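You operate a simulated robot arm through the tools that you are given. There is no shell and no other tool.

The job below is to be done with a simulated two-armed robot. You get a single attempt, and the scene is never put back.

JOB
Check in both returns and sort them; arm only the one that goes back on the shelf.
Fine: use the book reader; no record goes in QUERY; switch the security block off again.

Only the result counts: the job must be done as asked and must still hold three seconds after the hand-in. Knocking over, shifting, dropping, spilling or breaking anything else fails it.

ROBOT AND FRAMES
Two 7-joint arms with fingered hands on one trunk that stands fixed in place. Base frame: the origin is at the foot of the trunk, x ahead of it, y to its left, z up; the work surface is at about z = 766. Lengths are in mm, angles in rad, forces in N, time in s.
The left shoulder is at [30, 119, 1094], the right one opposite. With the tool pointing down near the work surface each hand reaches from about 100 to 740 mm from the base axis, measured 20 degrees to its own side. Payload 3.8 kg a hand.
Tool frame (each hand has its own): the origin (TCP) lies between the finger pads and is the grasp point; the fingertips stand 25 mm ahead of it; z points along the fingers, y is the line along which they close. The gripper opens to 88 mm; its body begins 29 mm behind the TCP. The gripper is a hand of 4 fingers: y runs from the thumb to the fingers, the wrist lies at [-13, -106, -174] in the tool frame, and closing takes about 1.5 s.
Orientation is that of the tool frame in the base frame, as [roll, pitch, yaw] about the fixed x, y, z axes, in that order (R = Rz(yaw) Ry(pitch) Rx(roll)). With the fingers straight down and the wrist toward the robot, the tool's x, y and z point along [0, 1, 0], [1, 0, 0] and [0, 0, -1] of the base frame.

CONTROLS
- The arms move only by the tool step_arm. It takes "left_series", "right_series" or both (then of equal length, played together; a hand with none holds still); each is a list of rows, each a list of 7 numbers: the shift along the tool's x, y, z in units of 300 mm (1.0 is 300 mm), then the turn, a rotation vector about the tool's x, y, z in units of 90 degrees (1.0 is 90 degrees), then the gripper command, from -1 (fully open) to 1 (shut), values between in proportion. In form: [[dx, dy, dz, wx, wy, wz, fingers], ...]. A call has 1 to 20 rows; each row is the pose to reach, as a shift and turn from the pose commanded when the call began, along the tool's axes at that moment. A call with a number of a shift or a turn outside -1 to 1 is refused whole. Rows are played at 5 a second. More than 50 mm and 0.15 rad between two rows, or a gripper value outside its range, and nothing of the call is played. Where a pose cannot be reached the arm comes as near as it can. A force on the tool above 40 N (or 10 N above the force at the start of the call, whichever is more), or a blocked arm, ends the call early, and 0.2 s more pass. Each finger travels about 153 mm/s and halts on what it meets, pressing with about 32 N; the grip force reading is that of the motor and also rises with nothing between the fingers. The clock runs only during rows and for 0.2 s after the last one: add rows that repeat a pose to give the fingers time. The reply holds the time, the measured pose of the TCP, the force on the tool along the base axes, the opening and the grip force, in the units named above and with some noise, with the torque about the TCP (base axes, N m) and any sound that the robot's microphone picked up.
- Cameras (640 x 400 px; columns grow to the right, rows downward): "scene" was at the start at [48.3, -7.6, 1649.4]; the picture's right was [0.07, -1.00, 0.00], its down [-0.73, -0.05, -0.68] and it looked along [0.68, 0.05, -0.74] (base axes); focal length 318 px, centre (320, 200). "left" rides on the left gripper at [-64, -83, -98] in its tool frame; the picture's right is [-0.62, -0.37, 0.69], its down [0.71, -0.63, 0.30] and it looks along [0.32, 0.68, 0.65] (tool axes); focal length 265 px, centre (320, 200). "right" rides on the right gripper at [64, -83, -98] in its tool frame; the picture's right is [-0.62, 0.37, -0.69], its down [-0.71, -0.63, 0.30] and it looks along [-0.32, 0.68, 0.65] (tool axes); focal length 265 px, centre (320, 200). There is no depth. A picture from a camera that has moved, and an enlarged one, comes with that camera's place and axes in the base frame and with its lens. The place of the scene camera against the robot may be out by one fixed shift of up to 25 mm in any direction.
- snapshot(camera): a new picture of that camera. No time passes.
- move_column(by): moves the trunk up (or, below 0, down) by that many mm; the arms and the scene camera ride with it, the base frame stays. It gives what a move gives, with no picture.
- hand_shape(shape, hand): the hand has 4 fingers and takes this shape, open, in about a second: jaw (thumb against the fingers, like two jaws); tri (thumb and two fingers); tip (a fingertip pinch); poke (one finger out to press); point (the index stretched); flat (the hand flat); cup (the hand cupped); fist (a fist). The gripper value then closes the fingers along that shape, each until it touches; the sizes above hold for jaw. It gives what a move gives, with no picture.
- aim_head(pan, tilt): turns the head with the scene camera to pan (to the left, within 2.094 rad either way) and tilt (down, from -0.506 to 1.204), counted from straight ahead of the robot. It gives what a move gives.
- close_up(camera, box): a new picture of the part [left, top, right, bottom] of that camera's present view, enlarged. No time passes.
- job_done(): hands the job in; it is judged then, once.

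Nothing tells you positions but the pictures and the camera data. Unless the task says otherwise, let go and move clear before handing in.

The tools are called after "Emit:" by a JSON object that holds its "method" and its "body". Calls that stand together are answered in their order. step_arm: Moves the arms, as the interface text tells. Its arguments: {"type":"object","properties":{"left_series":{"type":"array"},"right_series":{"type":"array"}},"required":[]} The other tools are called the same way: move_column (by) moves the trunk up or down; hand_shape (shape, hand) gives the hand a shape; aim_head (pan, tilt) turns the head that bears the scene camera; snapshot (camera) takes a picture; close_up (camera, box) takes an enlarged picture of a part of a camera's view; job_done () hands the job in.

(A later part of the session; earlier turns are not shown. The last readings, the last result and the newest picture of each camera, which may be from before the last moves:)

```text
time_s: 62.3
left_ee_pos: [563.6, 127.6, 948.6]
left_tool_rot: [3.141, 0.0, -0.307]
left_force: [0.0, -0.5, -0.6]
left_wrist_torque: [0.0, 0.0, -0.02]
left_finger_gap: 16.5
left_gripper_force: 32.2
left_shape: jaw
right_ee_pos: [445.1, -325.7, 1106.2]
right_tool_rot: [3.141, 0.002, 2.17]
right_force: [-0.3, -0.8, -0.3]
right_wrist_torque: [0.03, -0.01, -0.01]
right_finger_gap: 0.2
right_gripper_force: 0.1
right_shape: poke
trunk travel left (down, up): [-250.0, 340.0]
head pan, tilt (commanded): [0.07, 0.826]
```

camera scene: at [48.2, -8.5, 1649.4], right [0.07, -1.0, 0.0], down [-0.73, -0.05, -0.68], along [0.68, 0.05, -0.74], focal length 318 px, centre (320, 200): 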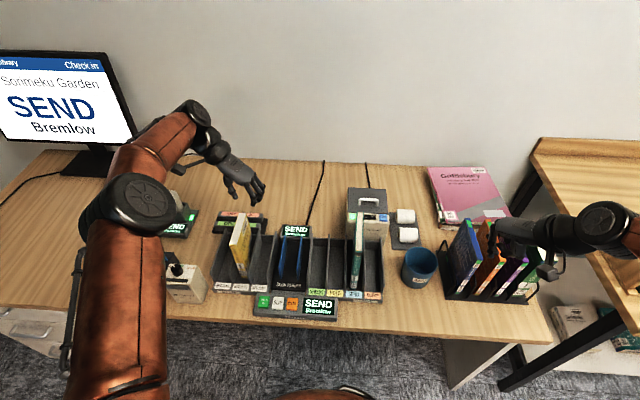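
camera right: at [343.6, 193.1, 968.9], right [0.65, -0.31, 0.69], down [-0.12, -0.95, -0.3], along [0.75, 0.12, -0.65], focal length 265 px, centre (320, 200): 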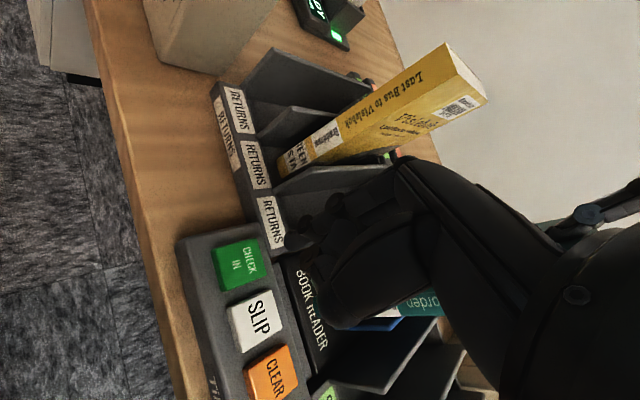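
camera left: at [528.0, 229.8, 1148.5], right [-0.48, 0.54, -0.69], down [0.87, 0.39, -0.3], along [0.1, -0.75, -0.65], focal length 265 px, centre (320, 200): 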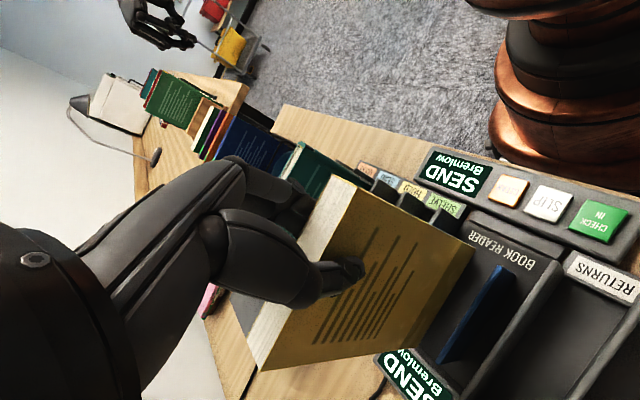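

The book is just touching the reader floor. I'll bring the right hand back the same way it left, to above the CHECK IN button.

Emit:
{"method": "step_arm", "body": {"left_series": [[0, 0, 0.003, 0, 0, 0, 1], [0, 0, 0.003, 0, 0, 0, 1], [0, 0, 0.003, 0, 0, 0, 1], [0, 0, 0.003, 0, 0, 0, 1], [0, 0, 0.003, 0, 0, 0, 1], [0, 0, 0.003, 0, 0, 0, 1]], "right_series": [[0.05, 0.03, 0.05, 0, 0, 0, -1], [0.15, 0.1, 0.14, 0, 0, 0, -1], [0.25, 0.17, 0.22, 0, 0, 0, -1], [0.33, 0.22, 0.29, 0, 0, 0, -1], [0.4, 0.27, 0.35, 0, 0, 0, -1], [0.4, 0.27, 0.35, 0, 0, 0, -1]]}}

Emit:
{"method": "step_arm", "body": {"right_series": [[0.12, 0.08, 0.02, 0, 0, 0, -1], [0.24, 0.16, 0.04, 0, 0, 0, -1], [0.36, 0.245, 0.06, 0, 0, 0, -1], [0.48, 0.325, 0.1, 0, 0, 0, -1], [0.6, 0.41, 0.14, 0, 0, 0, -1], [0.72, 0.49, 0.17, 0, 0, 0, -1], [0.82, 0.56, 0.2, 0, 0, 0, -1], [0.92, 0.625, 0.2, 0, 0, 0, -1], [1.0, 0.68, 0.22, 0, 0, 0, -1], [1.0, 0.68, 0.32, 0, 0, 0, -1], [1.0, 0.68, 0.43, 0, 0, 0, -1], [1.0, 0.68, 0.43, 0, 0, 0, -1]]}}

Emit:
{"method": "snapshot", "body": {"camera": "right"}}

Emit:
{"method": "snapshot", "body": {"camera": "scene"}}

```text
time_s: 63.7
left_ee_pos: [564.3, 126.6, 947.8]
left_tool_rot: [-3.14, 0.001, -0.306]
left_force: [-0.5, -0.3, -0.5]
left_wrist_torque: [-0.01, -0.01, -0.01]
left_finger_gap: 16.2
left_gripper_force: 32.4
left_shape: jaw
right_ee_pos: [446.1, -173.6, 999.7]
right_tool_rot: [-3.141, 0.0, 2.167]
right_force: [0.1, 0.3, -0.3]
right_wrist_torque: [0.04, 0.0, -0.01]
right_finger_gap: 0.1
right_gripper_force: 0.0
right_shape: poke
trunk travel left (down, up): [-250.0, 340.0]
head pan, tilt (commanded): [0.07, 0.826]
```

```text
time_s: 66.3
left_ee_pos: [564.4, 127.7, 947.2]
left_tool_rot: [3.141, 0.003, -0.304]
left_force: [0.0, 0.9, -1.1]
left_wrist_torque: [0.0, 0.01, 0.0]
left_finger_gap: 16.3
left_gripper_force: 32.3
left_shape: jaw
right_ee_pos: [447.0, 187.2, 869.5]
right_tool_rot: [3.142, -0.001, 2.168]
right_force: [1.4, 0.5, -0.8]
right_wrist_torque: [-0.01, 0.02, -0.01]
right_finger_gap: 0.0
right_gripper_force: 0.1
right_shape: poke
trunk travel left (down, up): [-250.0, 340.0]
head pan, tilt (commanded): [0.07, 0.826]
```

```text
taken
camera right: at [342.1, 192.6, 969.0], right [0.65, -0.31, 0.69], down [-0.12, -0.94, -0.3], along [0.75, 0.12, -0.65], focal length 265 px, centre (320, 200)
```

right: 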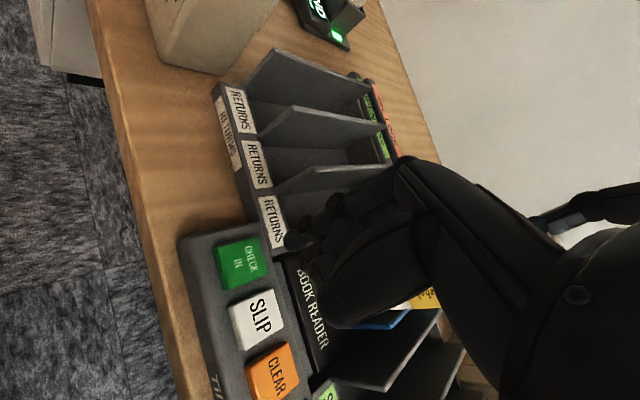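

```text
taken
camera scene: at [48.6, -7.7, 1649.4], right [0.07, -1.0, 0.0], down [-0.73, -0.05, -0.68], along [0.68, 0.05, -0.74], focal length 318 px, centre (320, 200)
```

scene: 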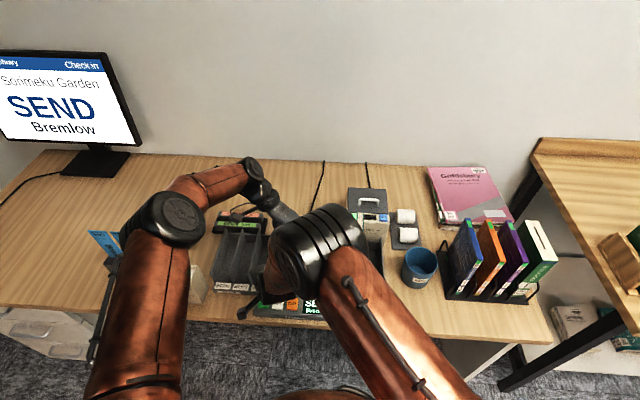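

The right hand is above the button again. I'll lower the yellow book slightly more for firm contact while dropping the fingertip close to the button.

Emit:
{"method": "step_arm", "body": {"left_series": [[0, 0, 0.003, 0, 0, 0, 1], [0, 0, 0.006, 0, 0, 0, 1], [0, 0, 0.006, 0, 0, 0, 1], [0, 0, 0.006, 0, 0, 0, 1], [0, 0, 0.006, 0, 0, 0, 1]], "right_series": [[0, 0, 0.04, 0, 0, 0, -1], [0, 0, 0.08, 0, 0, 0, -1], [0, 0, 0.12, 0, 0, 0, -1], [0, 0, 0.14, 0, 0, 0, -1], [0, 0, 0.14, 0, 0, 0, -1]]}}

Emit:
{"method": "close_up", "body": {"camera": "right", "box": [180, 160, 400, 360]}}

```text
time_s: 67.5
left_ee_pos: [565.1, 128.4, 947.9]
left_tool_rot: [-3.141, -0.002, -0.305]
left_force: [-1.2, 0.7, 9.4]
left_wrist_torque: [-0.03, -0.03, -0.02]
left_finger_gap: 16.6
left_gripper_force: 32.5
left_shape: jaw
right_ee_pos: [446.1, 186.5, 827.7]
right_tool_rot: [3.14, -0.001, 2.168]
right_force: [-0.2, 0.4, 0.6]
right_wrist_torque: [0.04, 0.0, 0.0]
right_finger_gap: 0.0
right_gripper_force: 0.0
right_shape: poke
trunk travel left (down, up): [-250.0, 340.0]
head pan, tilt (commanded): [0.07, 0.826]
```

```text
2.00 times, centred on (290, 260) of right
camera zoom: at [341.5, 192.5, 927.6], right [0.65, -0.31, 0.69], down [-0.12, -0.94, -0.3], along [0.75, 0.12, -0.65], focal length 531 px, centre (380, 80)
```

zoom: 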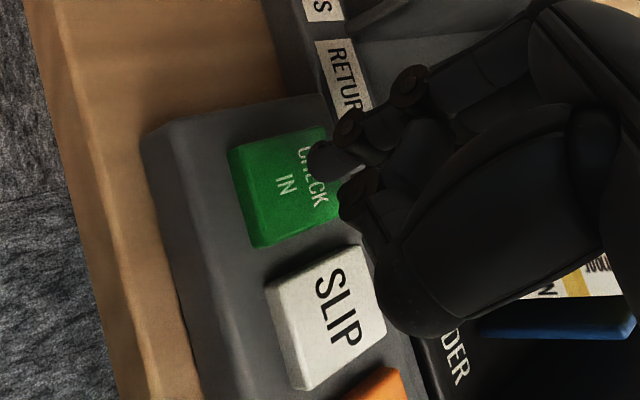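

The book is now seated firmly at about 9 N. I'll press CHECK IN with the same small steps as before.

Emit:
{"method": "step_arm", "body": {"right_series": [[0, 0, 0.02, 0, 0, 0, -1], [0, 0, 0.03, 0, 0, 0, -1], [0, 0, 0.037, 0, 0, 0, -1], [0, 0, 0.043, 0, 0, 0, -1], [0, 0, 0.05, 0, 0, 0, -1]]}}

Emit:
{"method": "snapshot", "body": {"camera": "scene"}}

Emit:
{"method": "close_up", "body": {"camera": "scene", "box": [0, 40, 160, 160]}}

```text
time_s: 68.7
left_ee_pos: [564.5, 127.3, 948.4]
left_tool_rot: [-3.142, -0.002, -0.303]
left_force: [0.8, 0.2, 10.1]
left_wrist_torque: [0.02, 0.0, -0.03]
left_finger_gap: 16.9
left_gripper_force: 31.9
left_shape: jaw
right_ee_pos: [445.5, 186.7, 814.0]
right_tool_rot: [3.138, 0.001, 2.167]
right_force: [0.3, 0.4, 5.3]
right_wrist_torque: [-0.05, -0.02, -0.01]
right_finger_gap: 0.2
right_gripper_force: 0.0
right_shape: poke
trunk travel left (down, up): [-250.0, 340.0]
head pan, tilt (commanded): [0.07, 0.826]
heard: click
```

```text
taken
camera scene: at [46.8, -7.9, 1649.6], right [0.07, -1.0, 0.0], down [-0.73, -0.05, -0.68], along [0.68, 0.05, -0.73], focal length 318 px, centre (320, 200)
```

scene: 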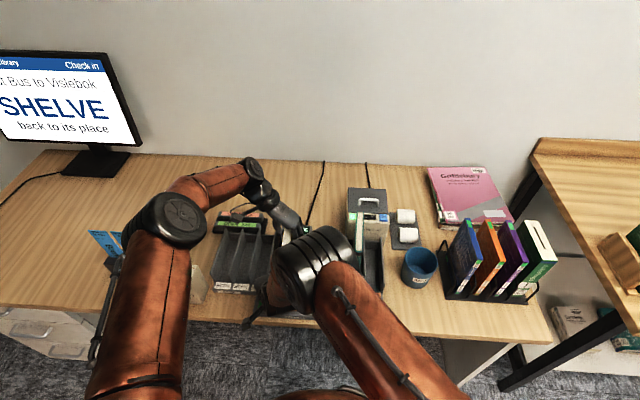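

```text
3.33 times, centred on (80, 100) of scene
camera zoom: at [46.8, -7.9, 1649.6], right [0.07, -1.0, 0.0], down [-0.73, -0.05, -0.68], along [0.68, 0.05, -0.73], focal length 1061 px, centre (1120, 533)
```

zoom: 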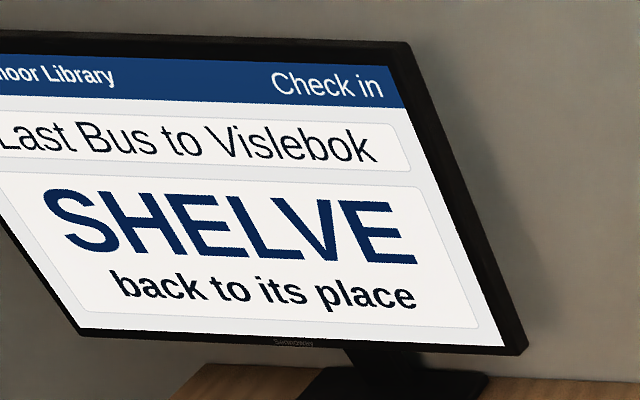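

The yellow book, "Last Bus to Vislebok", reads SHELVE – back to its place, so it's the one to arm. I'll retreat the right hand and ease the downward push on the book.

Emit:
{"method": "step_arm", "body": {"right_series": [[0, 0, -0.06, 0, 0, 0, -1], [0, 0, -0.18, 0, 0, 0, -1], [0, 0, -0.3, 0, 0, 0, -1], [0, 0, -0.42, 0, 0, 0, -1], [-0.1, -0.067, -0.46, 0, 0, 0, -1], [-0.2, -0.134, -0.5, 0, 0, 0, -1], [-0.3, -0.2, -0.54, 0, 0, 0, -1], [-0.42, -0.28, -0.58, 0, 0, 0, -1], [-0.54, -0.36, -0.6, 0, 0, 0, -1], [-0.66, -0.44, -0.62, 0, 0, 0, -1], [-0.78, -0.53, -0.62, 0, 0, 0, -1], [-0.9, -0.61, -0.62, 0, 0, 0, -1], [-1.0, -0.68, -0.62, 0, 0, 0, -1], [-1.0, -0.68, -0.62, 0, 0, 0, -1]]}}

Emit:
{"method": "step_arm", "body": {"left_series": [[0, 0, -0.004, 0, 0, 0, 1], [0, 0, -0.004, 0, 0, 0, 1], [0, 0, -0.004, 0, 0, 0, 1], [0, 0, -0.004, 0, 0, 0, 1], [0, 0, -0.004, 0, 0, 0, 1]], "right_series": [[-0.1, -0.07, -0.1, 0, 0, 0, -1], [-0.2, -0.14, -0.2, 0, 0, 0, -1], [-0.3, -0.2, -0.3, 0, 0, 0, -1], [-0.4, -0.27, -0.35, 0, 0, 0, -1], [-0.4, -0.27, -0.35, 0, 0, 0, -1]]}}

Emit:
{"method": "snapshot", "body": {"camera": "scene"}}

Emit:
{"method": "close_up", "body": {"camera": "scene", "box": [210, 170, 340, 310]}}

```text
time_s: 71.7
left_ee_pos: [565.1, 128.1, 947.1]
left_tool_rot: [3.142, 0.001, -0.304]
left_force: [-0.2, -0.3, 11.4]
left_wrist_torque: [-0.01, -0.03, -0.02]
left_finger_gap: 17.0
left_gripper_force: 32.0
left_shape: jaw
right_ee_pos: [447.8, -177.8, 999.4]
right_tool_rot: [3.142, 0.003, 2.167]
right_force: [0.4, 0.8, 0.7]
right_wrist_torque: [0.0, 0.02, 0.03]
right_finger_gap: 0.0
right_gripper_force: 0.1
right_shape: poke
trunk travel left (down, up): [-250.0, 340.0]
head pan, tilt (commanded): [0.07, 0.826]
```

```text
time_s: 72.9
left_ee_pos: [565.8, 129.0, 947.5]
left_tool_rot: [3.141, 0.0, -0.304]
left_force: [1.2, -1.0, 3.6]
left_wrist_torque: [-0.03, -0.01, -0.02]
left_finger_gap: 17.1
left_gripper_force: 31.9
left_shape: jaw
right_ee_pos: [448.6, -319.3, 1105.0]
right_tool_rot: [3.142, 0.0, 2.168]
right_force: [-0.2, -0.1, 0.0]
right_wrist_torque: [0.0, 0.02, -0.01]
right_finger_gap: 0.0
right_gripper_force: 0.0
right_shape: poke
trunk travel left (down, up): [-250.0, 340.0]
head pan, tilt (commanded): [0.07, 0.826]
```

```text
taken
camera scene: at [48.0, -7.4, 1649.4], right [0.07, -1.0, 0.0], down [-0.73, -0.05, -0.68], along [0.68, 0.05, -0.74], focal length 318 px, centre (320, 200)
```

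scene: 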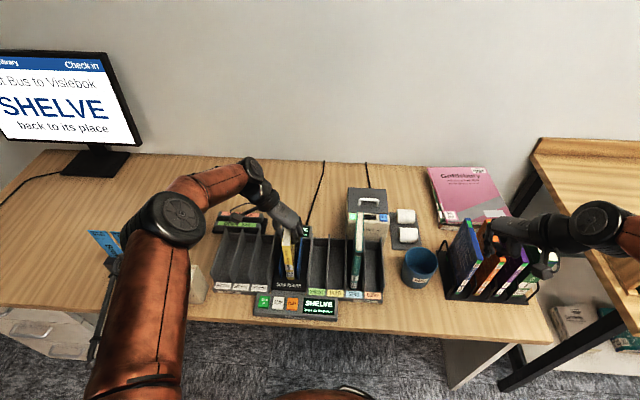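

```text
2.86 times, centred on (275, 240) of scene
camera zoom: at [48.0, -7.4, 1649.4], right [0.07, -1.0, 0.0], down [-0.73, -0.05, -0.68], along [0.68, 0.05, -0.74], focal length 909 px, centre (449, 86)
```

zoom: 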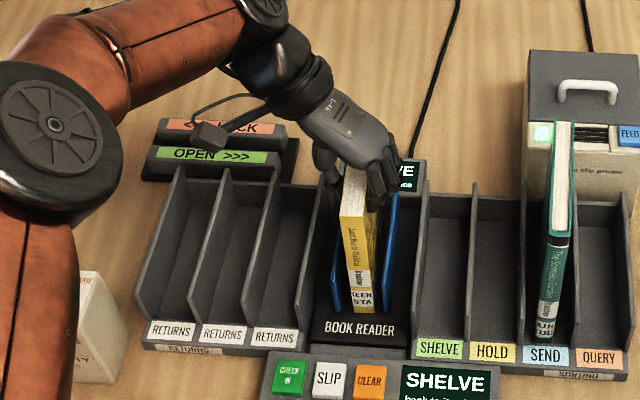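

Everything is steady with light contact. I'll release the yellow book so it stands in the reader while I work the security knob.

Emit:
{"method": "step_arm", "body": {"left_series": [[0, 0, 0, 0, 0, 0, 0.65], [0, 0, 0, 0, 0, 0, 0.55], [0, 0, 0, 0, 0, 0, 0.45], [0, 0, 0, 0, 0, 0, 0.3], [0, 0, 0, 0, 0, 0, 0.15], [0, 0, 0, 0, 0, 0, 0], [0, 0, 0, 0, 0, 0, -0.05], [0, 0, 0, 0, 0, 0, -0.05]]}}

Emit:
{"method": "close_up", "body": {"camera": "scene", "box": [210, 170, 340, 310]}}

Emit:
{"method": "snapshot", "body": {"camera": "left"}}

```text
time_s: 74.7
left_ee_pos: [564.6, 129.0, 947.5]
left_tool_rot: [-3.141, -0.001, -0.305]
left_force: [0.3, 0.5, -0.5]
left_wrist_torque: [-0.01, 0.01, 0.02]
left_finger_gap: 46.0
left_gripper_force: 0.0
left_shape: jaw
right_ee_pos: [447.4, -319.5, 1104.6]
right_tool_rot: [-3.14, 0.0, 2.168]
right_force: [0.7, -0.2, 0.2]
right_wrist_torque: [-0.01, -0.02, -0.01]
right_finger_gap: 0.3
right_gripper_force: 0.0
right_shape: poke
trunk travel left (down, up): [-250.0, 340.0]
head pan, tilt (commanded): [0.07, 0.826]
```

```text
2.86 times, centred on (275, 240) of scene
camera zoom: at [48.4, -7.8, 1649.4], right [0.07, -1.0, 0.0], down [-0.73, -0.05, -0.68], along [0.68, 0.05, -0.74], focal length 909 px, centre (449, 86)
```

zoom: 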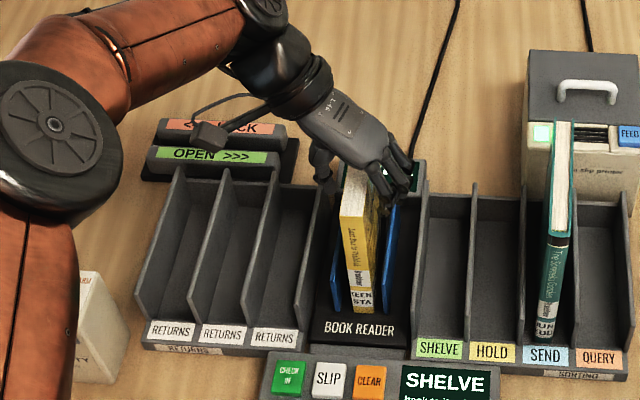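

```text
taken
camera left: at [529.3, 226.3, 1046.7], right [-0.48, 0.54, -0.69], down [0.87, 0.39, -0.3], along [0.1, -0.75, -0.65], focal length 265 px, centre (320, 200)
```

left: 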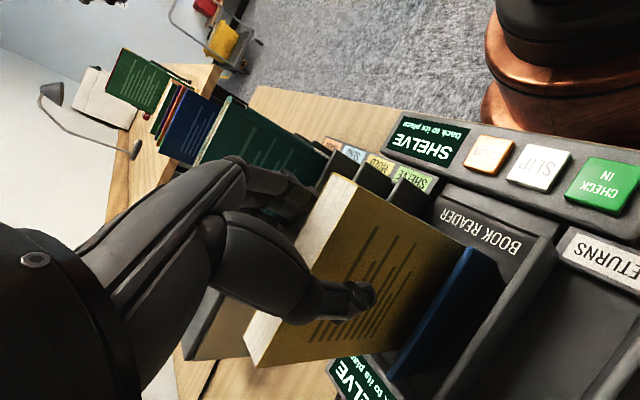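

The yellow book stands upright in the reader. I'll raise the left hand and move it towards the security block, turning the wrist back towards the robot.

Emit:
{"method": "step_arm", "body": {"left_series": [[0, 0, -0.05, 0, 0, 0, -0.05], [0, 0, -0.14, 0, 0, 0, -0.05], [0, 0, -0.25, 0, 0, 0, -0.05], [0, 0, -0.36, 0, 0, 0, -0.05], [0, 0, -0.45, 0, 0, 0, -0.05], [-0.07, -0.075, -0.45, 0, 0, -0.08, -0.05], [-0.145, -0.15, -0.45, 0, 0, -0.16, -0.05], [-0.22, -0.23, -0.45, 0, 0, -0.24, -0.05], [-0.295, -0.305, -0.45, 0, 0, -0.32, -0.05], [-0.37, -0.38, -0.45, 0, 0, -0.4, -0.05], [-0.445, -0.46, -0.45, 0, 0, -0.48, -0.05], [-0.518, -0.536, -0.45, 0, 0, -0.56, -0.05], [-0.518, -0.536, -0.45, 0, 0, -0.6, -0.05], [-0.518, -0.536, -0.45, 0, 0, -0.6, -0.05]]}}

Emit:
{"method": "snapshot", "body": {"camera": "scene"}}

Emit:
{"method": "snapshot", "body": {"camera": "left"}}

```text
time_s: 77.7
left_ee_pos: [463.6, 327.6, 1082.6]
left_tool_rot: [3.141, 0.001, 0.638]
left_force: [-0.3, -0.5, 0.7]
left_wrist_torque: [0.02, -0.02, -0.03]
left_finger_gap: 45.9
left_gripper_force: 0.1
left_shape: jaw
right_ee_pos: [448.7, -319.2, 1103.4]
right_tool_rot: [3.141, 0.001, 2.168]
right_force: [-0.3, -0.8, 0.1]
right_wrist_torque: [-0.03, -0.03, 0.01]
right_finger_gap: 0.0
right_gripper_force: 0.0
right_shape: poke
trunk travel left (down, up): [-250.0, 340.0]
head pan, tilt (commanded): [0.07, 0.826]
```

```text
taken
camera scene: at [48.1, -7.4, 1649.4], right [0.07, -1.0, 0.0], down [-0.73, -0.05, -0.68], along [0.68, 0.05, -0.74], focal length 318 px, centre (320, 200)
```

scene: 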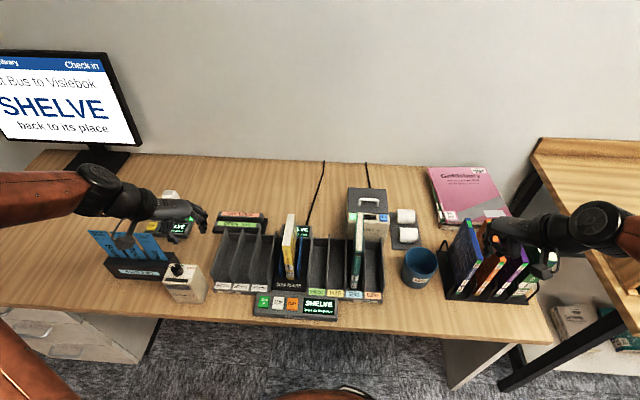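

```text
taken
camera left: at [363.3, 356.3, 1181.0], right [-0.72, -0.07, -0.69], down [0.2, 0.93, -0.3], along [0.67, -0.36, -0.65], focal length 265 px, centre (320, 200)
```

left: 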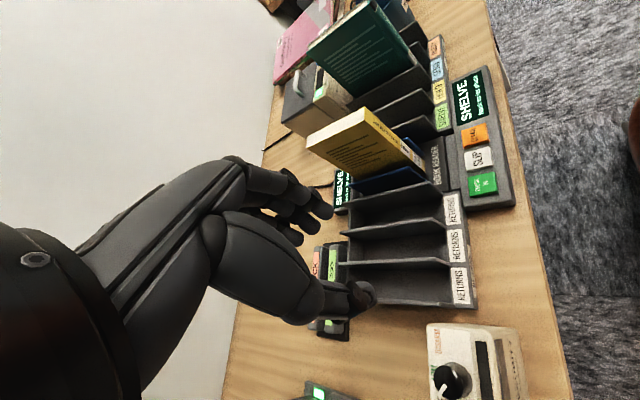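

The security block is now in clear view of both cameras. I'll zoom in to measure the knob precisely.

Emit:
{"method": "close_up", "body": {"camera": "left", "box": [400, 300, 560, 400]}}

Emit:
{"method": "close_up", "body": {"camera": "scene", "box": [150, 250, 220, 310]}}

Emit:
{"method": "close_up", "body": {"camera": "scene", "box": [70, 210, 220, 310]}}

```text
4.00 times, centred on (480, 350) of left
camera zoom: at [363.3, 356.3, 1181.0], right [-0.72, -0.07, -0.69], down [0.2, 0.93, -0.3], along [0.67, -0.36, -0.65], focal length 1062 px, centre (-320, -400)
```

zoom: 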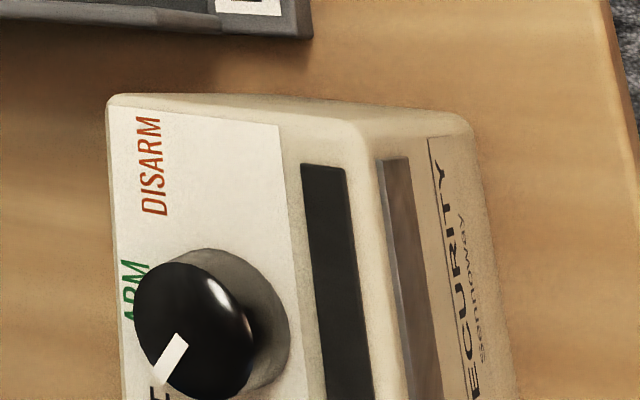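

```text
6.67 times, centred on (185, 280) of scene
camera zoom: at [48.1, -7.4, 1649.4], right [0.07, -1.0, 0.0], down [-0.73, -0.05, -0.68], along [0.68, 0.05, -0.74], focal length 2122 px, centre (1220, -333)
```

zoom: 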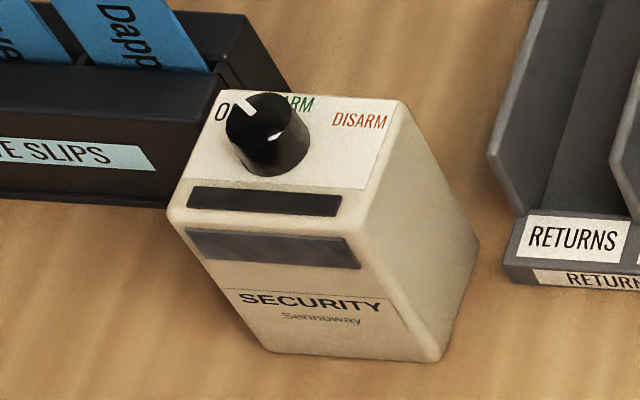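

```text
4.00 times, centred on (145, 260) of scene
camera zoom: at [48.1, -7.4, 1649.4], right [0.07, -1.0, 0.0], down [-0.73, -0.05, -0.68], along [0.68, 0.05, -0.74], focal length 1273 px, centre (1020, -40)
```

zoom: 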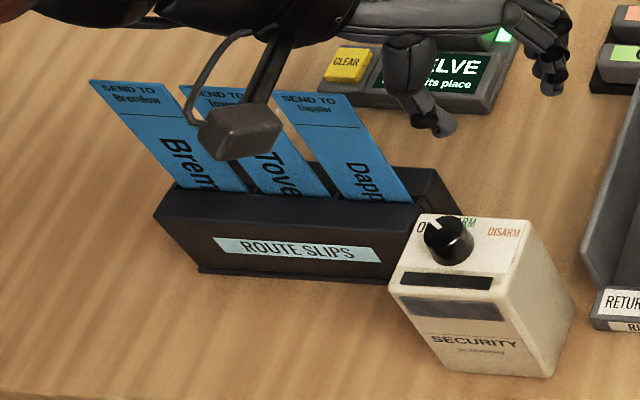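

The knob's axis is at about (467, 413), its top at z ≈ 913, and its pointer is at OFF with ARM about 54° clockwise from above. I'll bring the hand over it with the wrist towards the robot.

Emit:
{"method": "step_arm", "body": {"left_series": [[0.03, -0.04, 0, 0, 0, -0.08, -0.1], [0.06, -0.08, 0, 0, 0, -0.16, -0.1], [0.09, -0.115, 0, 0, 0, -0.24, -0.1], [0.12, -0.15, 0, 0, 0, -0.32, -0.1], [0.15, -0.185, 0, 0, 0, -0.4, -0.1], [0.1787, -0.222, 0.04, 0, 0, -0.48, -0.1], [0.1787, -0.222, 0.1, 0, 0, -0.54, -0.1], [0.1787, -0.222, 0.17, 0, 0, -0.593, -0.1], [0.1787, -0.222, 0.25, 0, 0, -0.593, -0.1], [0.1787, -0.222, 0.25, 0, 0, -0.593, -0.1]]}}

Emit:
{"method": "snapshot", "body": {"camera": "left"}}

Emit:
{"method": "snapshot", "body": {"camera": "scene"}}

Emit:
{"method": "close_up", "body": {"camera": "scene", "box": [110, 190, 240, 310]}}

```text
time_s: 79.9
left_ee_pos: [467.2, 411.8, 1009.6]
left_tool_rot: [3.141, -0.001, 1.569]
left_force: [-0.1, 0.3, -0.1]
left_wrist_torque: [0.03, 0.02, 0.0]
left_finger_gap: 47.9
left_gripper_force: 0.2
left_shape: jaw
right_ee_pos: [448.6, -319.7, 1104.1]
right_tool_rot: [-3.142, 0.0, 2.167]
right_force: [0.3, 0.0, 0.1]
right_wrist_torque: [-0.02, -0.01, 0.0]
right_finger_gap: 0.0
right_gripper_force: 0.1
right_shape: poke
trunk travel left (down, up): [-250.0, 340.0]
head pan, tilt (commanded): [0.07, 0.826]
```

```text
taken
camera left: at [385.1, 346.7, 1107.5], right [-0.37, -0.62, -0.69], down [-0.63, 0.72, -0.3], along [0.68, 0.32, -0.65], focal length 265 px, centre (320, 200)
```

left: 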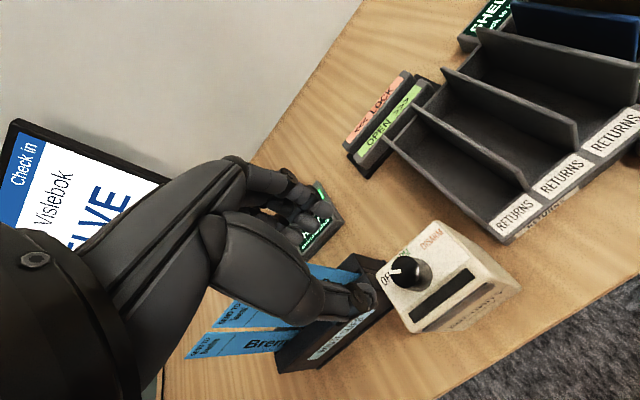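

```text
taken
camera scene: at [48.1, -8.2, 1649.4], right [0.07, -1.0, 0.0], down [-0.73, -0.05, -0.68], along [0.68, 0.05, -0.74], focal length 318 px, centre (320, 200)
```

scene: 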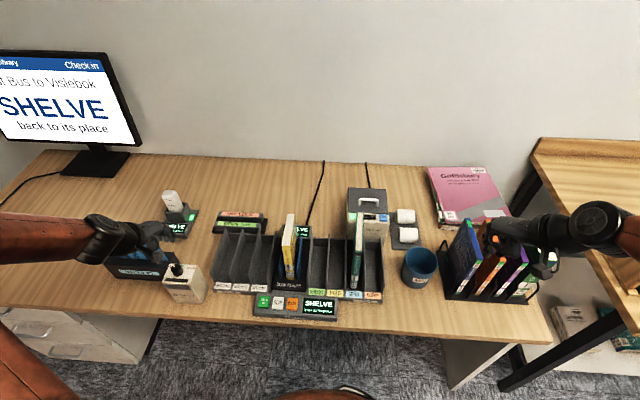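

```text
3.33 times, centred on (175, 250) of scene
camera zoom: at [48.1, -8.2, 1649.4], right [0.07, -1.0, 0.0], down [-0.73, -0.05, -0.68], along [0.68, 0.05, -0.74], focal length 1061 px, centre (803, 33)
```

zoom: 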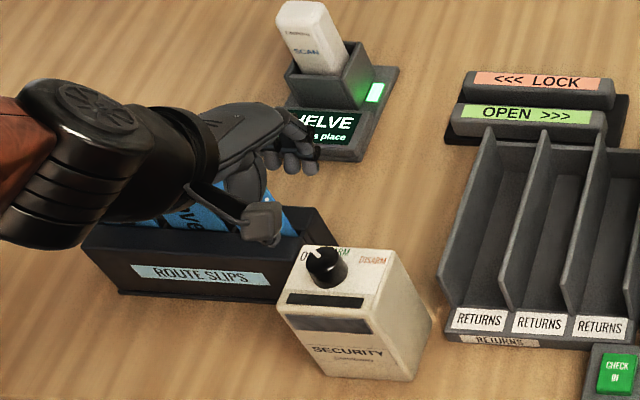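

The hand is above the knob. Before lowering, I'll check the clearance between the fingers and the route slips behind the block.

Emit:
{"method": "close_up", "body": {"camera": "left", "box": [180, 220, 500, 400]}}

Emit:
{"method": "close_up", "body": {"camera": "left", "box": [300, 200, 480, 340]}}

```text
2.00 times, centred on (340, 310) of left
camera zoom: at [385.1, 346.7, 1107.5], right [-0.37, -0.62, -0.69], down [-0.63, 0.72, -0.3], along [0.68, 0.32, -0.65], focal length 531 px, centre (280, -20)
```

zoom: 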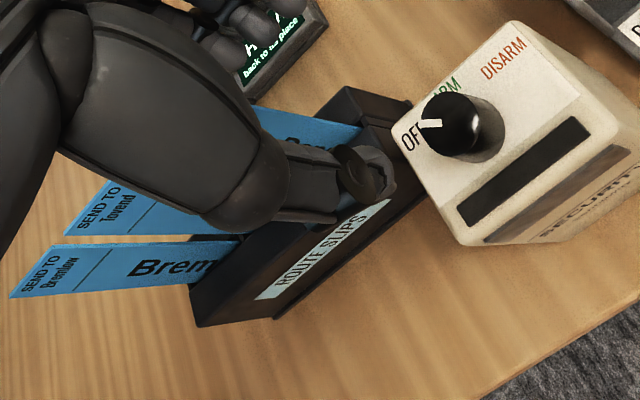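

```text
2.86 times, centred on (390, 270) of left
camera zoom: at [385.1, 346.7, 1107.5], right [-0.37, -0.62, -0.69], down [-0.63, 0.72, -0.3], along [0.68, 0.32, -0.65], focal length 758 px, centre (120, 0)
```

zoom: 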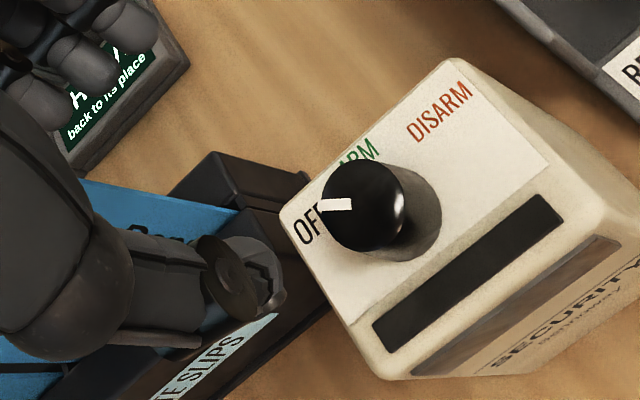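

The slips are at least 30 mm clear of where the fingers will go. I'll lower onto the knob carefully.

Emit:
{"method": "step_arm", "body": {"left_series": [[0, 0, 0.05, 0, 0, 0, -0.1], [0, 0, 0.1, 0, 0, 0, -0.1], [0, 0, 0.15, 0, 0, 0, -0.1], [0, 0, 0.2, 0, 0, 0, -0.1], [0, 0, 0.23, 0, 0, 0, -0.1], [0, 0, 0.23, 0, 0, 0, -0.1]]}}

Emit:
{"method": "snapshot", "body": {"camera": "left"}}

Emit:
{"method": "close_up", "body": {"camera": "scene", "box": [110, 190, 240, 310]}}

```text
time_s: 81.3
left_ee_pos: [467.5, 415.2, 937.4]
left_tool_rot: [-3.139, -0.001, 1.569]
left_force: [0.4, 0.1, -0.1]
left_wrist_torque: [-0.02, 0.02, 0.01]
left_finger_gap: 48.0
left_gripper_force: 0.1
left_shape: jaw
right_ee_pos: [448.7, -319.3, 1103.4]
right_tool_rot: [-3.141, -0.002, 2.167]
right_force: [-0.4, -0.4, 0.0]
right_wrist_torque: [0.0, 0.0, 0.02]
right_finger_gap: 0.0
right_gripper_force: 0.0
right_shape: poke
trunk travel left (down, up): [-250.0, 340.0]
head pan, tilt (commanded): [0.07, 0.826]
```

```text
taken
camera left: at [385.0, 349.2, 1036.4], right [-0.37, -0.62, -0.69], down [-0.63, 0.72, -0.3], along [0.68, 0.32, -0.65], focal length 265 px, centre (320, 200)
```

left: 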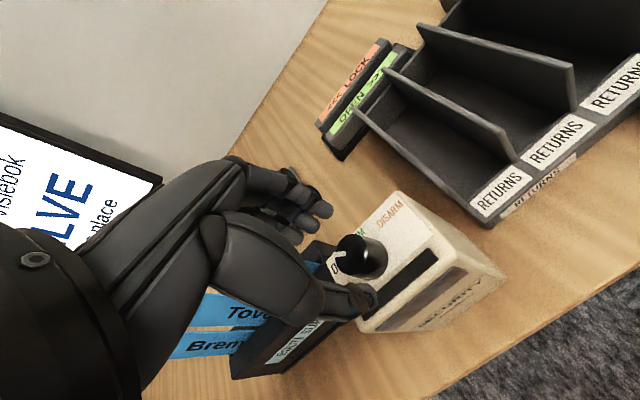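

```text
3.33 times, centred on (175, 250) of scene
camera zoom: at [48.2, -7.8, 1649.4], right [0.07, -1.0, 0.0], down [-0.73, -0.05, -0.68], along [0.68, 0.05, -0.74], focal length 1061 px, centre (803, 33)
```

zoom: 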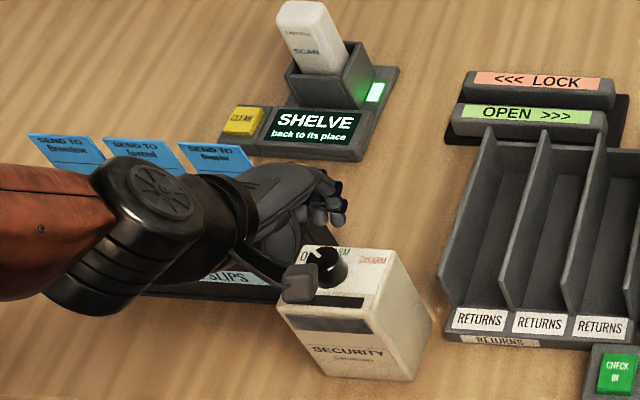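

I'll zoom in to check how the knob is centred between thumb and fingers.

Emit:
{"method": "close_up", "body": {"camera": "left", "box": [260, 160, 460, 340]}}

Emit:
{"method": "close_up", "body": {"camera": "scene", "box": [150, 220, 220, 310]}}

```text
2.22 times, centred on (360, 250) of left
camera zoom: at [385.0, 349.2, 1036.4], right [-0.37, -0.62, -0.69], down [-0.63, 0.72, -0.3], along [0.68, 0.32, -0.65], focal length 590 px, centre (231, 89)
```

zoom: 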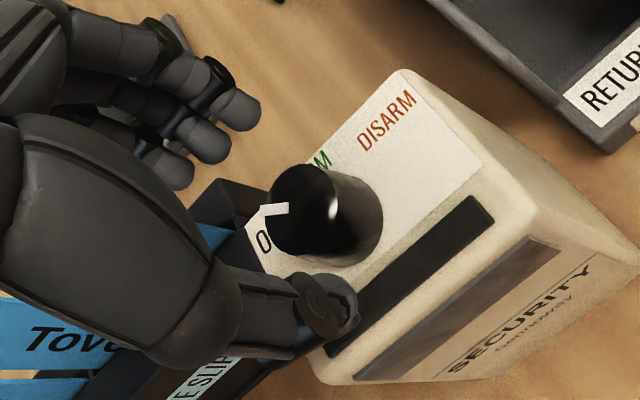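

```text
4.44 times, centred on (185, 265) of scene
camera zoom: at [48.2, -7.8, 1649.4], right [0.07, -1.0, 0.0], down [-0.73, -0.05, -0.68], along [0.68, 0.05, -0.74], focal length 1414 px, centre (920, -89)
```

zoom: 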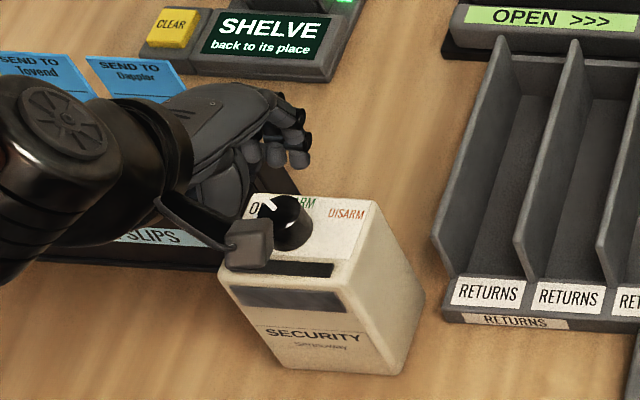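

The knob centre is at about (465.5, 412), a few millimetres off the hand axis. I'll correct and lower to grip height.

Emit:
{"method": "step_arm", "body": {"left_series": [[-0.0107, -0.0067, 0.0, 0, 0, 0, -0.1], [-0.0107, -0.0067, 0.03, 0, 0, 0, -0.1], [-0.0107, -0.0067, 0.055, 0, 0, 0, -0.1], [-0.0107, -0.0067, 0.073, 0, 0, 0, -0.1], [-0.0107, -0.0067, 0.073, 0, 0, 0, -0.1]]}}

Emit:
{"method": "close_up", "body": {"camera": "left", "box": [260, 160, 460, 340]}}

Emit:
{"method": "close_up", "body": {"camera": "scene", "box": [150, 220, 220, 310]}}

```text
time_s: 82.5
left_ee_pos: [466.2, 410.7, 916.7]
left_tool_rot: [3.141, 0.001, 1.569]
left_force: [-1.0, -0.3, -0.1]
left_wrist_torque: [0.01, 0.0, 0.0]
left_finger_gap: 47.9
left_gripper_force: 0.0
left_shape: jaw
right_ee_pos: [447.7, -319.4, 1103.1]
right_tool_rot: [3.141, -0.001, 2.169]
right_force: [0.6, 0.3, 1.0]
right_wrist_torque: [-0.01, 0.0, -0.01]
right_finger_gap: 0.0
right_gripper_force: 0.0
right_shape: poke
trunk travel left (down, up): [-250.0, 340.0]
head pan, tilt (commanded): [0.07, 0.826]
```

```text
2.22 times, centred on (360, 250) of left
camera zoom: at [383.3, 345.6, 1015.5], right [-0.37, -0.62, -0.69], down [-0.63, 0.72, -0.3], along [0.68, 0.32, -0.65], focal length 590 px, centre (231, 89)
```

zoom: 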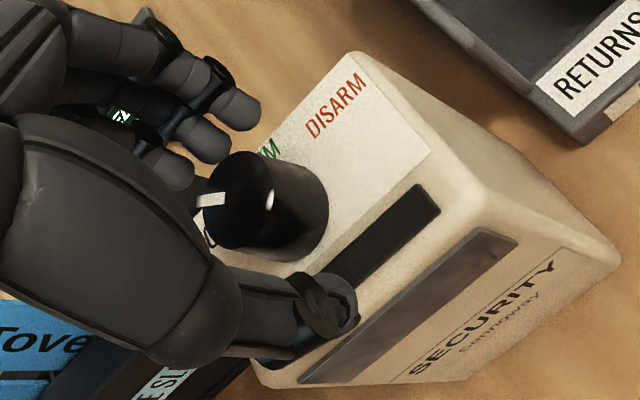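

```text
4.44 times, centred on (185, 265) of scene
camera zoom: at [48.2, -7.8, 1649.4], right [0.07, -1.0, 0.0], down [-0.73, -0.05, -0.68], along [0.68, 0.05, -0.74], focal length 1414 px, centre (920, -89)
```

zoom: 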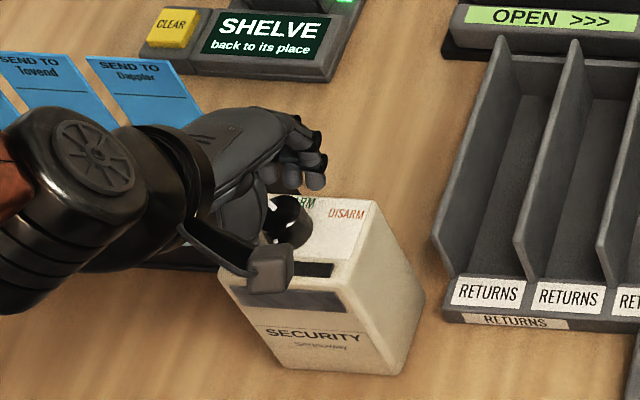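

The thumb and first two fingers straddle the knob well. I'll shift 2 mm and close on it.

Emit:
{"method": "step_arm", "body": {"left_series": [[0, -0.007, 0, 0, 0, 0, -0.1], [0, -0.007, 0, 0, 0, 0, 0.1], [0, -0.007, 0, 0, 0, 0, 0.25], [0, -0.007, 0, 0, 0, 0, 0.4], [0, -0.007, 0, 0, 0, 0, 0.6], [0, -0.007, 0, 0, 0, 0, 0.8], [0, -0.007, 0, 0, 0, 0, 0.8]]}}

Emit:
{"method": "close_up", "body": {"camera": "left", "box": [260, 160, 460, 340]}}

Emit:
{"method": "close_up", "body": {"camera": "scene", "box": [150, 220, 220, 310]}}

```text
time_s: 84.1
left_ee_pos: [463.7, 409.7, 916.3]
left_tool_rot: [3.141, 0.0, 1.569]
left_force: [0.1, -0.5, 0.6]
left_wrist_torque: [0.0, -0.05, -0.01]
left_finger_gap: 18.1
left_gripper_force: 31.9
left_shape: jaw
right_ee_pos: [448.2, -319.5, 1103.2]
right_tool_rot: [3.14, 0.0, 2.168]
right_force: [0.3, -0.3, -0.9]
right_wrist_torque: [-0.01, -0.03, 0.04]
right_finger_gap: 0.0
right_gripper_force: 0.0
right_shape: poke
trunk travel left (down, up): [-250.0, 340.0]
head pan, tilt (commanded): [0.07, 0.826]
```

```text
2.22 times, centred on (360, 250) of left
camera zoom: at [381.3, 345.8, 1014.8], right [-0.37, -0.62, -0.69], down [-0.63, 0.72, -0.3], along [0.68, 0.32, -0.65], focal length 590 px, centre (231, 89)
```

zoom: 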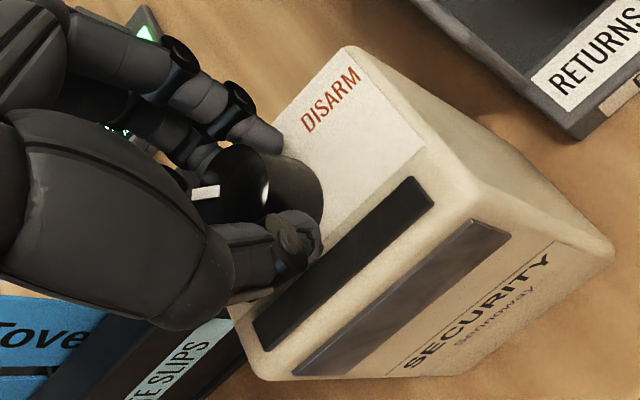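

```text
4.44 times, centred on (185, 265) of scene
camera zoom: at [48.2, -8.0, 1649.4], right [0.07, -1.0, 0.0], down [-0.73, -0.05, -0.68], along [0.68, 0.05, -0.74], focal length 1414 px, centre (920, -89)
```

zoom: 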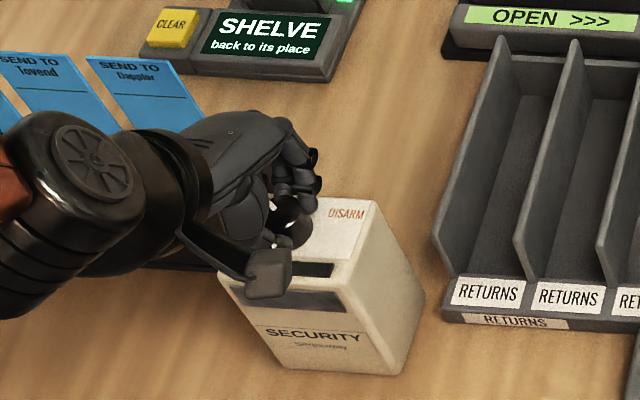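

The knob is gripped with almost no side force. I'll turn it clockwise from above by about 54°.

Emit:
{"method": "step_arm", "body": {"left_series": [[0, -0.007, 0, 0, 0, 0.06, 0.9], [0, -0.007, 0, 0, 0, 0.13, 0.9], [0, -0.007, 0, 0, 0, 0.2, 0.9], [0, -0.007, 0, 0, 0, 0.27, 0.9], [0, -0.007, 0, 0, 0, 0.34, 0.9], [0, -0.007, 0, 0, 0, 0.41, 0.9], [0, -0.007, 0, 0, 0, 0.48, 0.9], [0, -0.007, 0, 0, 0, 0.55, 0.9], [0, -0.007, 0, 0, 0, 0.6, 0.9], [0, -0.007, 0, 0, 0, 0.6, 0.9]]}}

Emit:
{"method": "snapshot", "body": {"camera": "left"}}

Emit:
{"method": "close_up", "body": {"camera": "scene", "box": [150, 220, 220, 310]}}

```text
time_s: 86.3
left_ee_pos: [462.1, 412.6, 916.3]
left_tool_rot: [3.142, 0.0, 0.628]
left_force: [-0.4, 11.1, -5.7]
left_wrist_torque: [0.2, -0.01, 0.06]
left_finger_gap: 17.4
left_gripper_force: 31.6
left_shape: jaw
right_ee_pos: [447.5, -317.3, 1103.2]
right_tool_rot: [-3.139, 0.002, 2.167]
right_force: [-0.8, -0.8, 0.7]
right_wrist_torque: [0.01, 0.02, -0.01]
right_finger_gap: 0.2
right_gripper_force: 0.1
right_shape: poke
trunk travel left (down, up): [-250.0, 340.0]
head pan, tilt (commanded): [0.07, 0.826]
```

```text
taken
camera left: at [361.8, 441.8, 1015.5], right [-0.72, -0.07, -0.69], down [0.21, 0.93, -0.3], along [0.66, -0.36, -0.65], focal length 265 px, centre (320, 200)
```

left: 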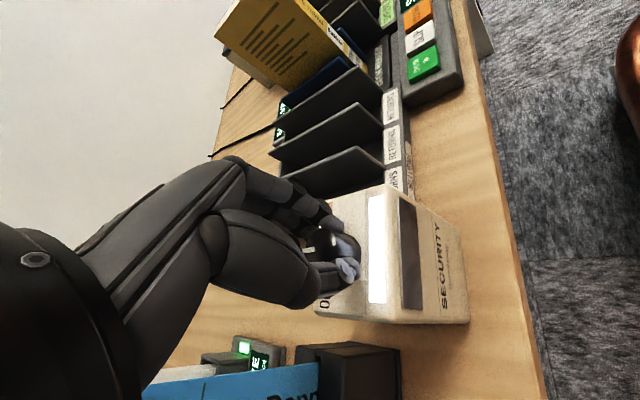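

```text
4.44 times, centred on (185, 265) of scene
camera zoom: at [48.8, -5.3, 1649.4], right [0.07, -1.0, 0.0], down [-0.73, -0.05, -0.68], along [0.68, 0.05, -0.74], focal length 1414 px, centre (920, -89)
```

zoom: 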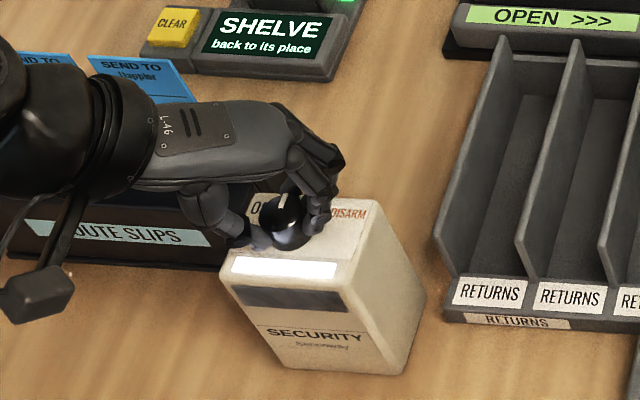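

The strip on top of the block lit up and the pointer appears to be at ARM. I'll zoom in to verify.

Emit:
{"method": "close_up", "body": {"camera": "left", "box": [280, 180, 480, 330]}}

Emit:
{"method": "close_up", "body": {"camera": "scene", "box": [160, 255, 215, 300]}}

```text
2.67 times, centred on (380, 255) of left
camera zoom: at [361.8, 441.8, 1015.5], right [-0.72, -0.07, -0.69], down [0.21, 0.93, -0.3], along [0.66, -0.36, -0.65], focal length 708 px, centre (160, 53)
```

zoom: 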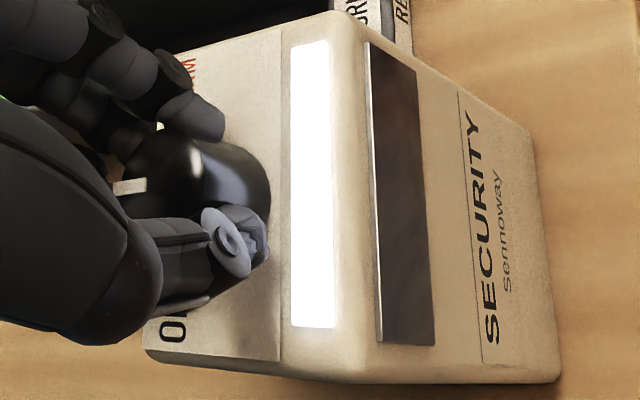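

```text
8.89 times, centred on (188, 278) of scene
camera zoom: at [48.8, -5.3, 1649.4], right [0.07, -1.0, 0.0], down [-0.73, -0.05, -0.68], along [0.68, 0.05, -0.74], focal length 2829 px, centre (1498, -489)
```

zoom: 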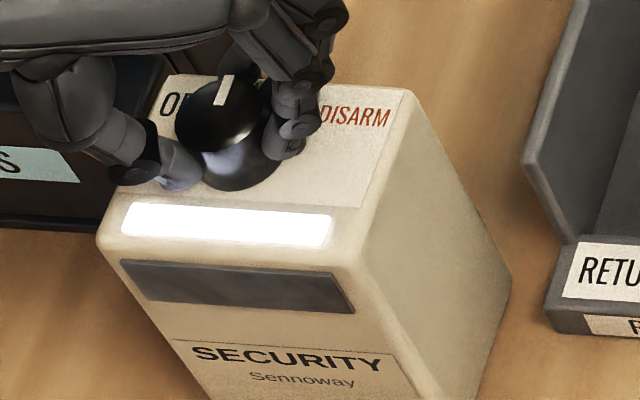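

The pointer is at ARM and the lamp is lit. I'll release the knob and rise to check it again.

Emit:
{"method": "step_arm", "body": {"left_series": [[0, 0, 0, 0, 0, 0, 0.5], [0, 0, 0, 0, 0, 0, 0.2], [0, 0, 0, 0, 0, 0, -0.1], [0, 0, 0, 0, 0, 0, -0.2], [0, 0, 0, 0, 0, 0, -0.2], [0, 0, -0.06, 0, 0, 0, -0.2], [0, 0, -0.14, 0, 0, 0, -0.2], [0, 0, -0.24, 0, 0, 0, -0.2], [0, 0, -0.35, 0, 0, 0, -0.2], [0, 0, -0.45, 0, 0, 0, -0.2], [0, 0, -0.45, 0, 0, 0, -0.2]]}}

Emit:
{"method": "snapshot", "body": {"camera": "left"}}

Emit:
{"method": "close_up", "body": {"camera": "left", "box": [340, 230, 500, 350]}}

Emit:
{"method": "close_up", "body": {"camera": "scene", "box": [150, 240, 220, 310]}}

```text
time_s: 88.7
left_ee_pos: [460.7, 411.8, 1053.0]
left_tool_rot: [3.14, 0.0, 0.626]
left_force: [-0.3, -0.8, 0.5]
left_wrist_torque: [0.0, -0.01, 0.02]
left_finger_gap: 52.0
left_gripper_force: 0.0
left_shape: jaw
right_ee_pos: [448.6, -318.1, 1104.1]
right_tool_rot: [-3.141, -0.001, 2.168]
right_force: [0.3, 0.3, 0.2]
right_wrist_torque: [-0.01, 0.02, -0.01]
right_finger_gap: 0.1
right_gripper_force: 0.1
right_shape: poke
trunk travel left (down, up): [-250.0, 340.0]
head pan, tilt (commanded): [0.07, 0.826]
```

```text
taken
camera left: at [360.8, 440.6, 1151.4], right [-0.72, -0.07, -0.69], down [0.21, 0.93, -0.3], along [0.66, -0.36, -0.65], focal length 265 px, centre (320, 200)
```

left: 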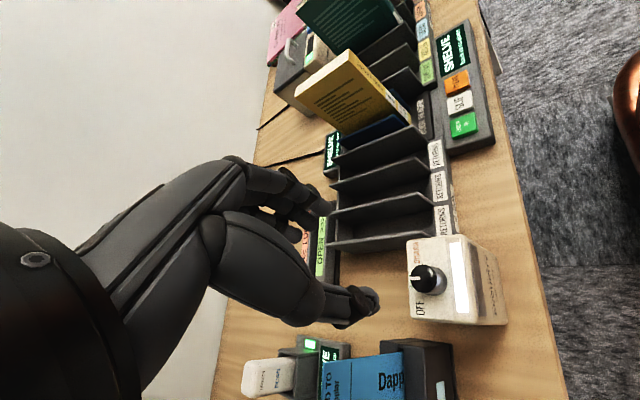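

```text
3.33 times, centred on (420, 290) of left
camera zoom: at [360.8, 440.6, 1151.4], right [-0.72, -0.07, -0.69], down [0.21, 0.93, -0.3], along [0.66, -0.36, -0.65], focal length 885 px, centre (-13, -100)
```

zoom: 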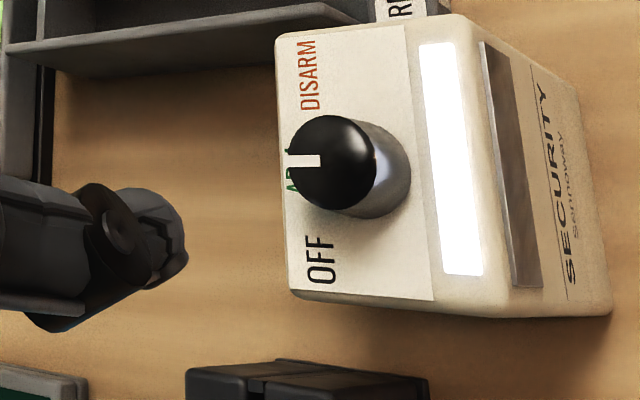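

```text
5.71 times, centred on (185, 275) of scene
camera zoom: at [48.6, -7.4, 1649.4], right [0.07, -1.0, 0.0], down [-0.73, -0.05, -0.68], along [0.68, 0.05, -0.74], focal length 1818 px, centre (1091, -229)
```

zoom: 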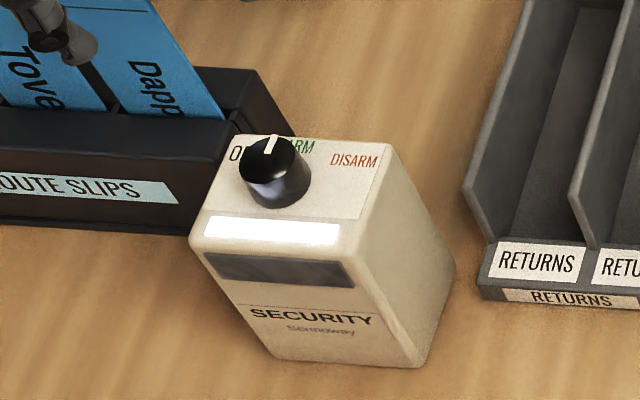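

The knob is at ARM and the block hasn't moved. To present the spine to the front pad, the book must face away from the robot, so I'll test with the empty hand whether the wrist can turn that far.

Emit:
{"method": "step_arm", "body": {"left_series": [[-0.03, -0.015, -0.02, 0, 0, -0.09, -0.2], [-0.06, -0.03, -0.04, 0, 0, -0.18, -0.2], [-0.09, -0.045, -0.06, 0, 0, -0.27, -0.2], [-0.12, -0.06, -0.08, 0, 0, -0.36, -0.2], [-0.15, -0.075, -0.1, 0, 0, -0.45, -0.2], [-0.182, -0.09, -0.1, 0, 0, -0.54, -0.2], [-0.182, -0.09, -0.1, 0, 0, -0.63, -0.2], [-0.182, -0.09, -0.1, 0, 0, -0.72, -0.2], [-0.182, -0.09, -0.1, 0, 0, -0.81, -0.2], [-0.182, -0.09, -0.1, 0, 0, -0.9, -0.2], [-0.182, -0.09, -0.1, 0, 0, -0.98, -0.2], [-0.182, -0.09, -0.1, 0, 0, -0.98, -0.2]]}}

Emit:
{"method": "snapshot", "body": {"camera": "scene"}}

```text
time_s: 91.3
left_ee_pos: [401.2, 400.4, 1083.0]
left_tool_rot: [3.141, -0.002, 2.17]
left_force: [0.1, 0.1, -0.7]
left_wrist_torque: [0.03, 0.0, 0.0]
left_finger_gap: 52.7
left_gripper_force: 0.0
left_shape: jaw
right_ee_pos: [448.1, -319.0, 1103.5]
right_tool_rot: [-3.141, 0.0, 2.166]
right_force: [-0.3, -0.6, 0.6]
right_wrist_torque: [-0.01, -0.05, -0.01]
right_finger_gap: 0.0
right_gripper_force: 0.0
right_shape: poke
trunk travel left (down, up): [-250.0, 340.0]
head pan, tilt (commanded): [0.07, 0.826]
```

```text
taken
camera scene: at [48.0, -7.4, 1649.4], right [0.07, -1.0, 0.0], down [-0.73, -0.05, -0.68], along [0.68, 0.05, -0.74], focal length 318 px, centre (320, 200)
```

scene: 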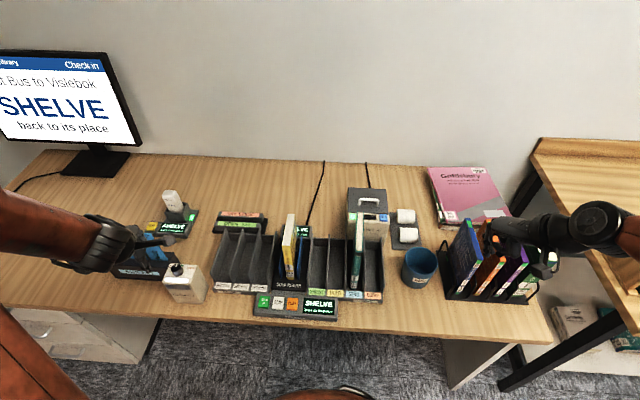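

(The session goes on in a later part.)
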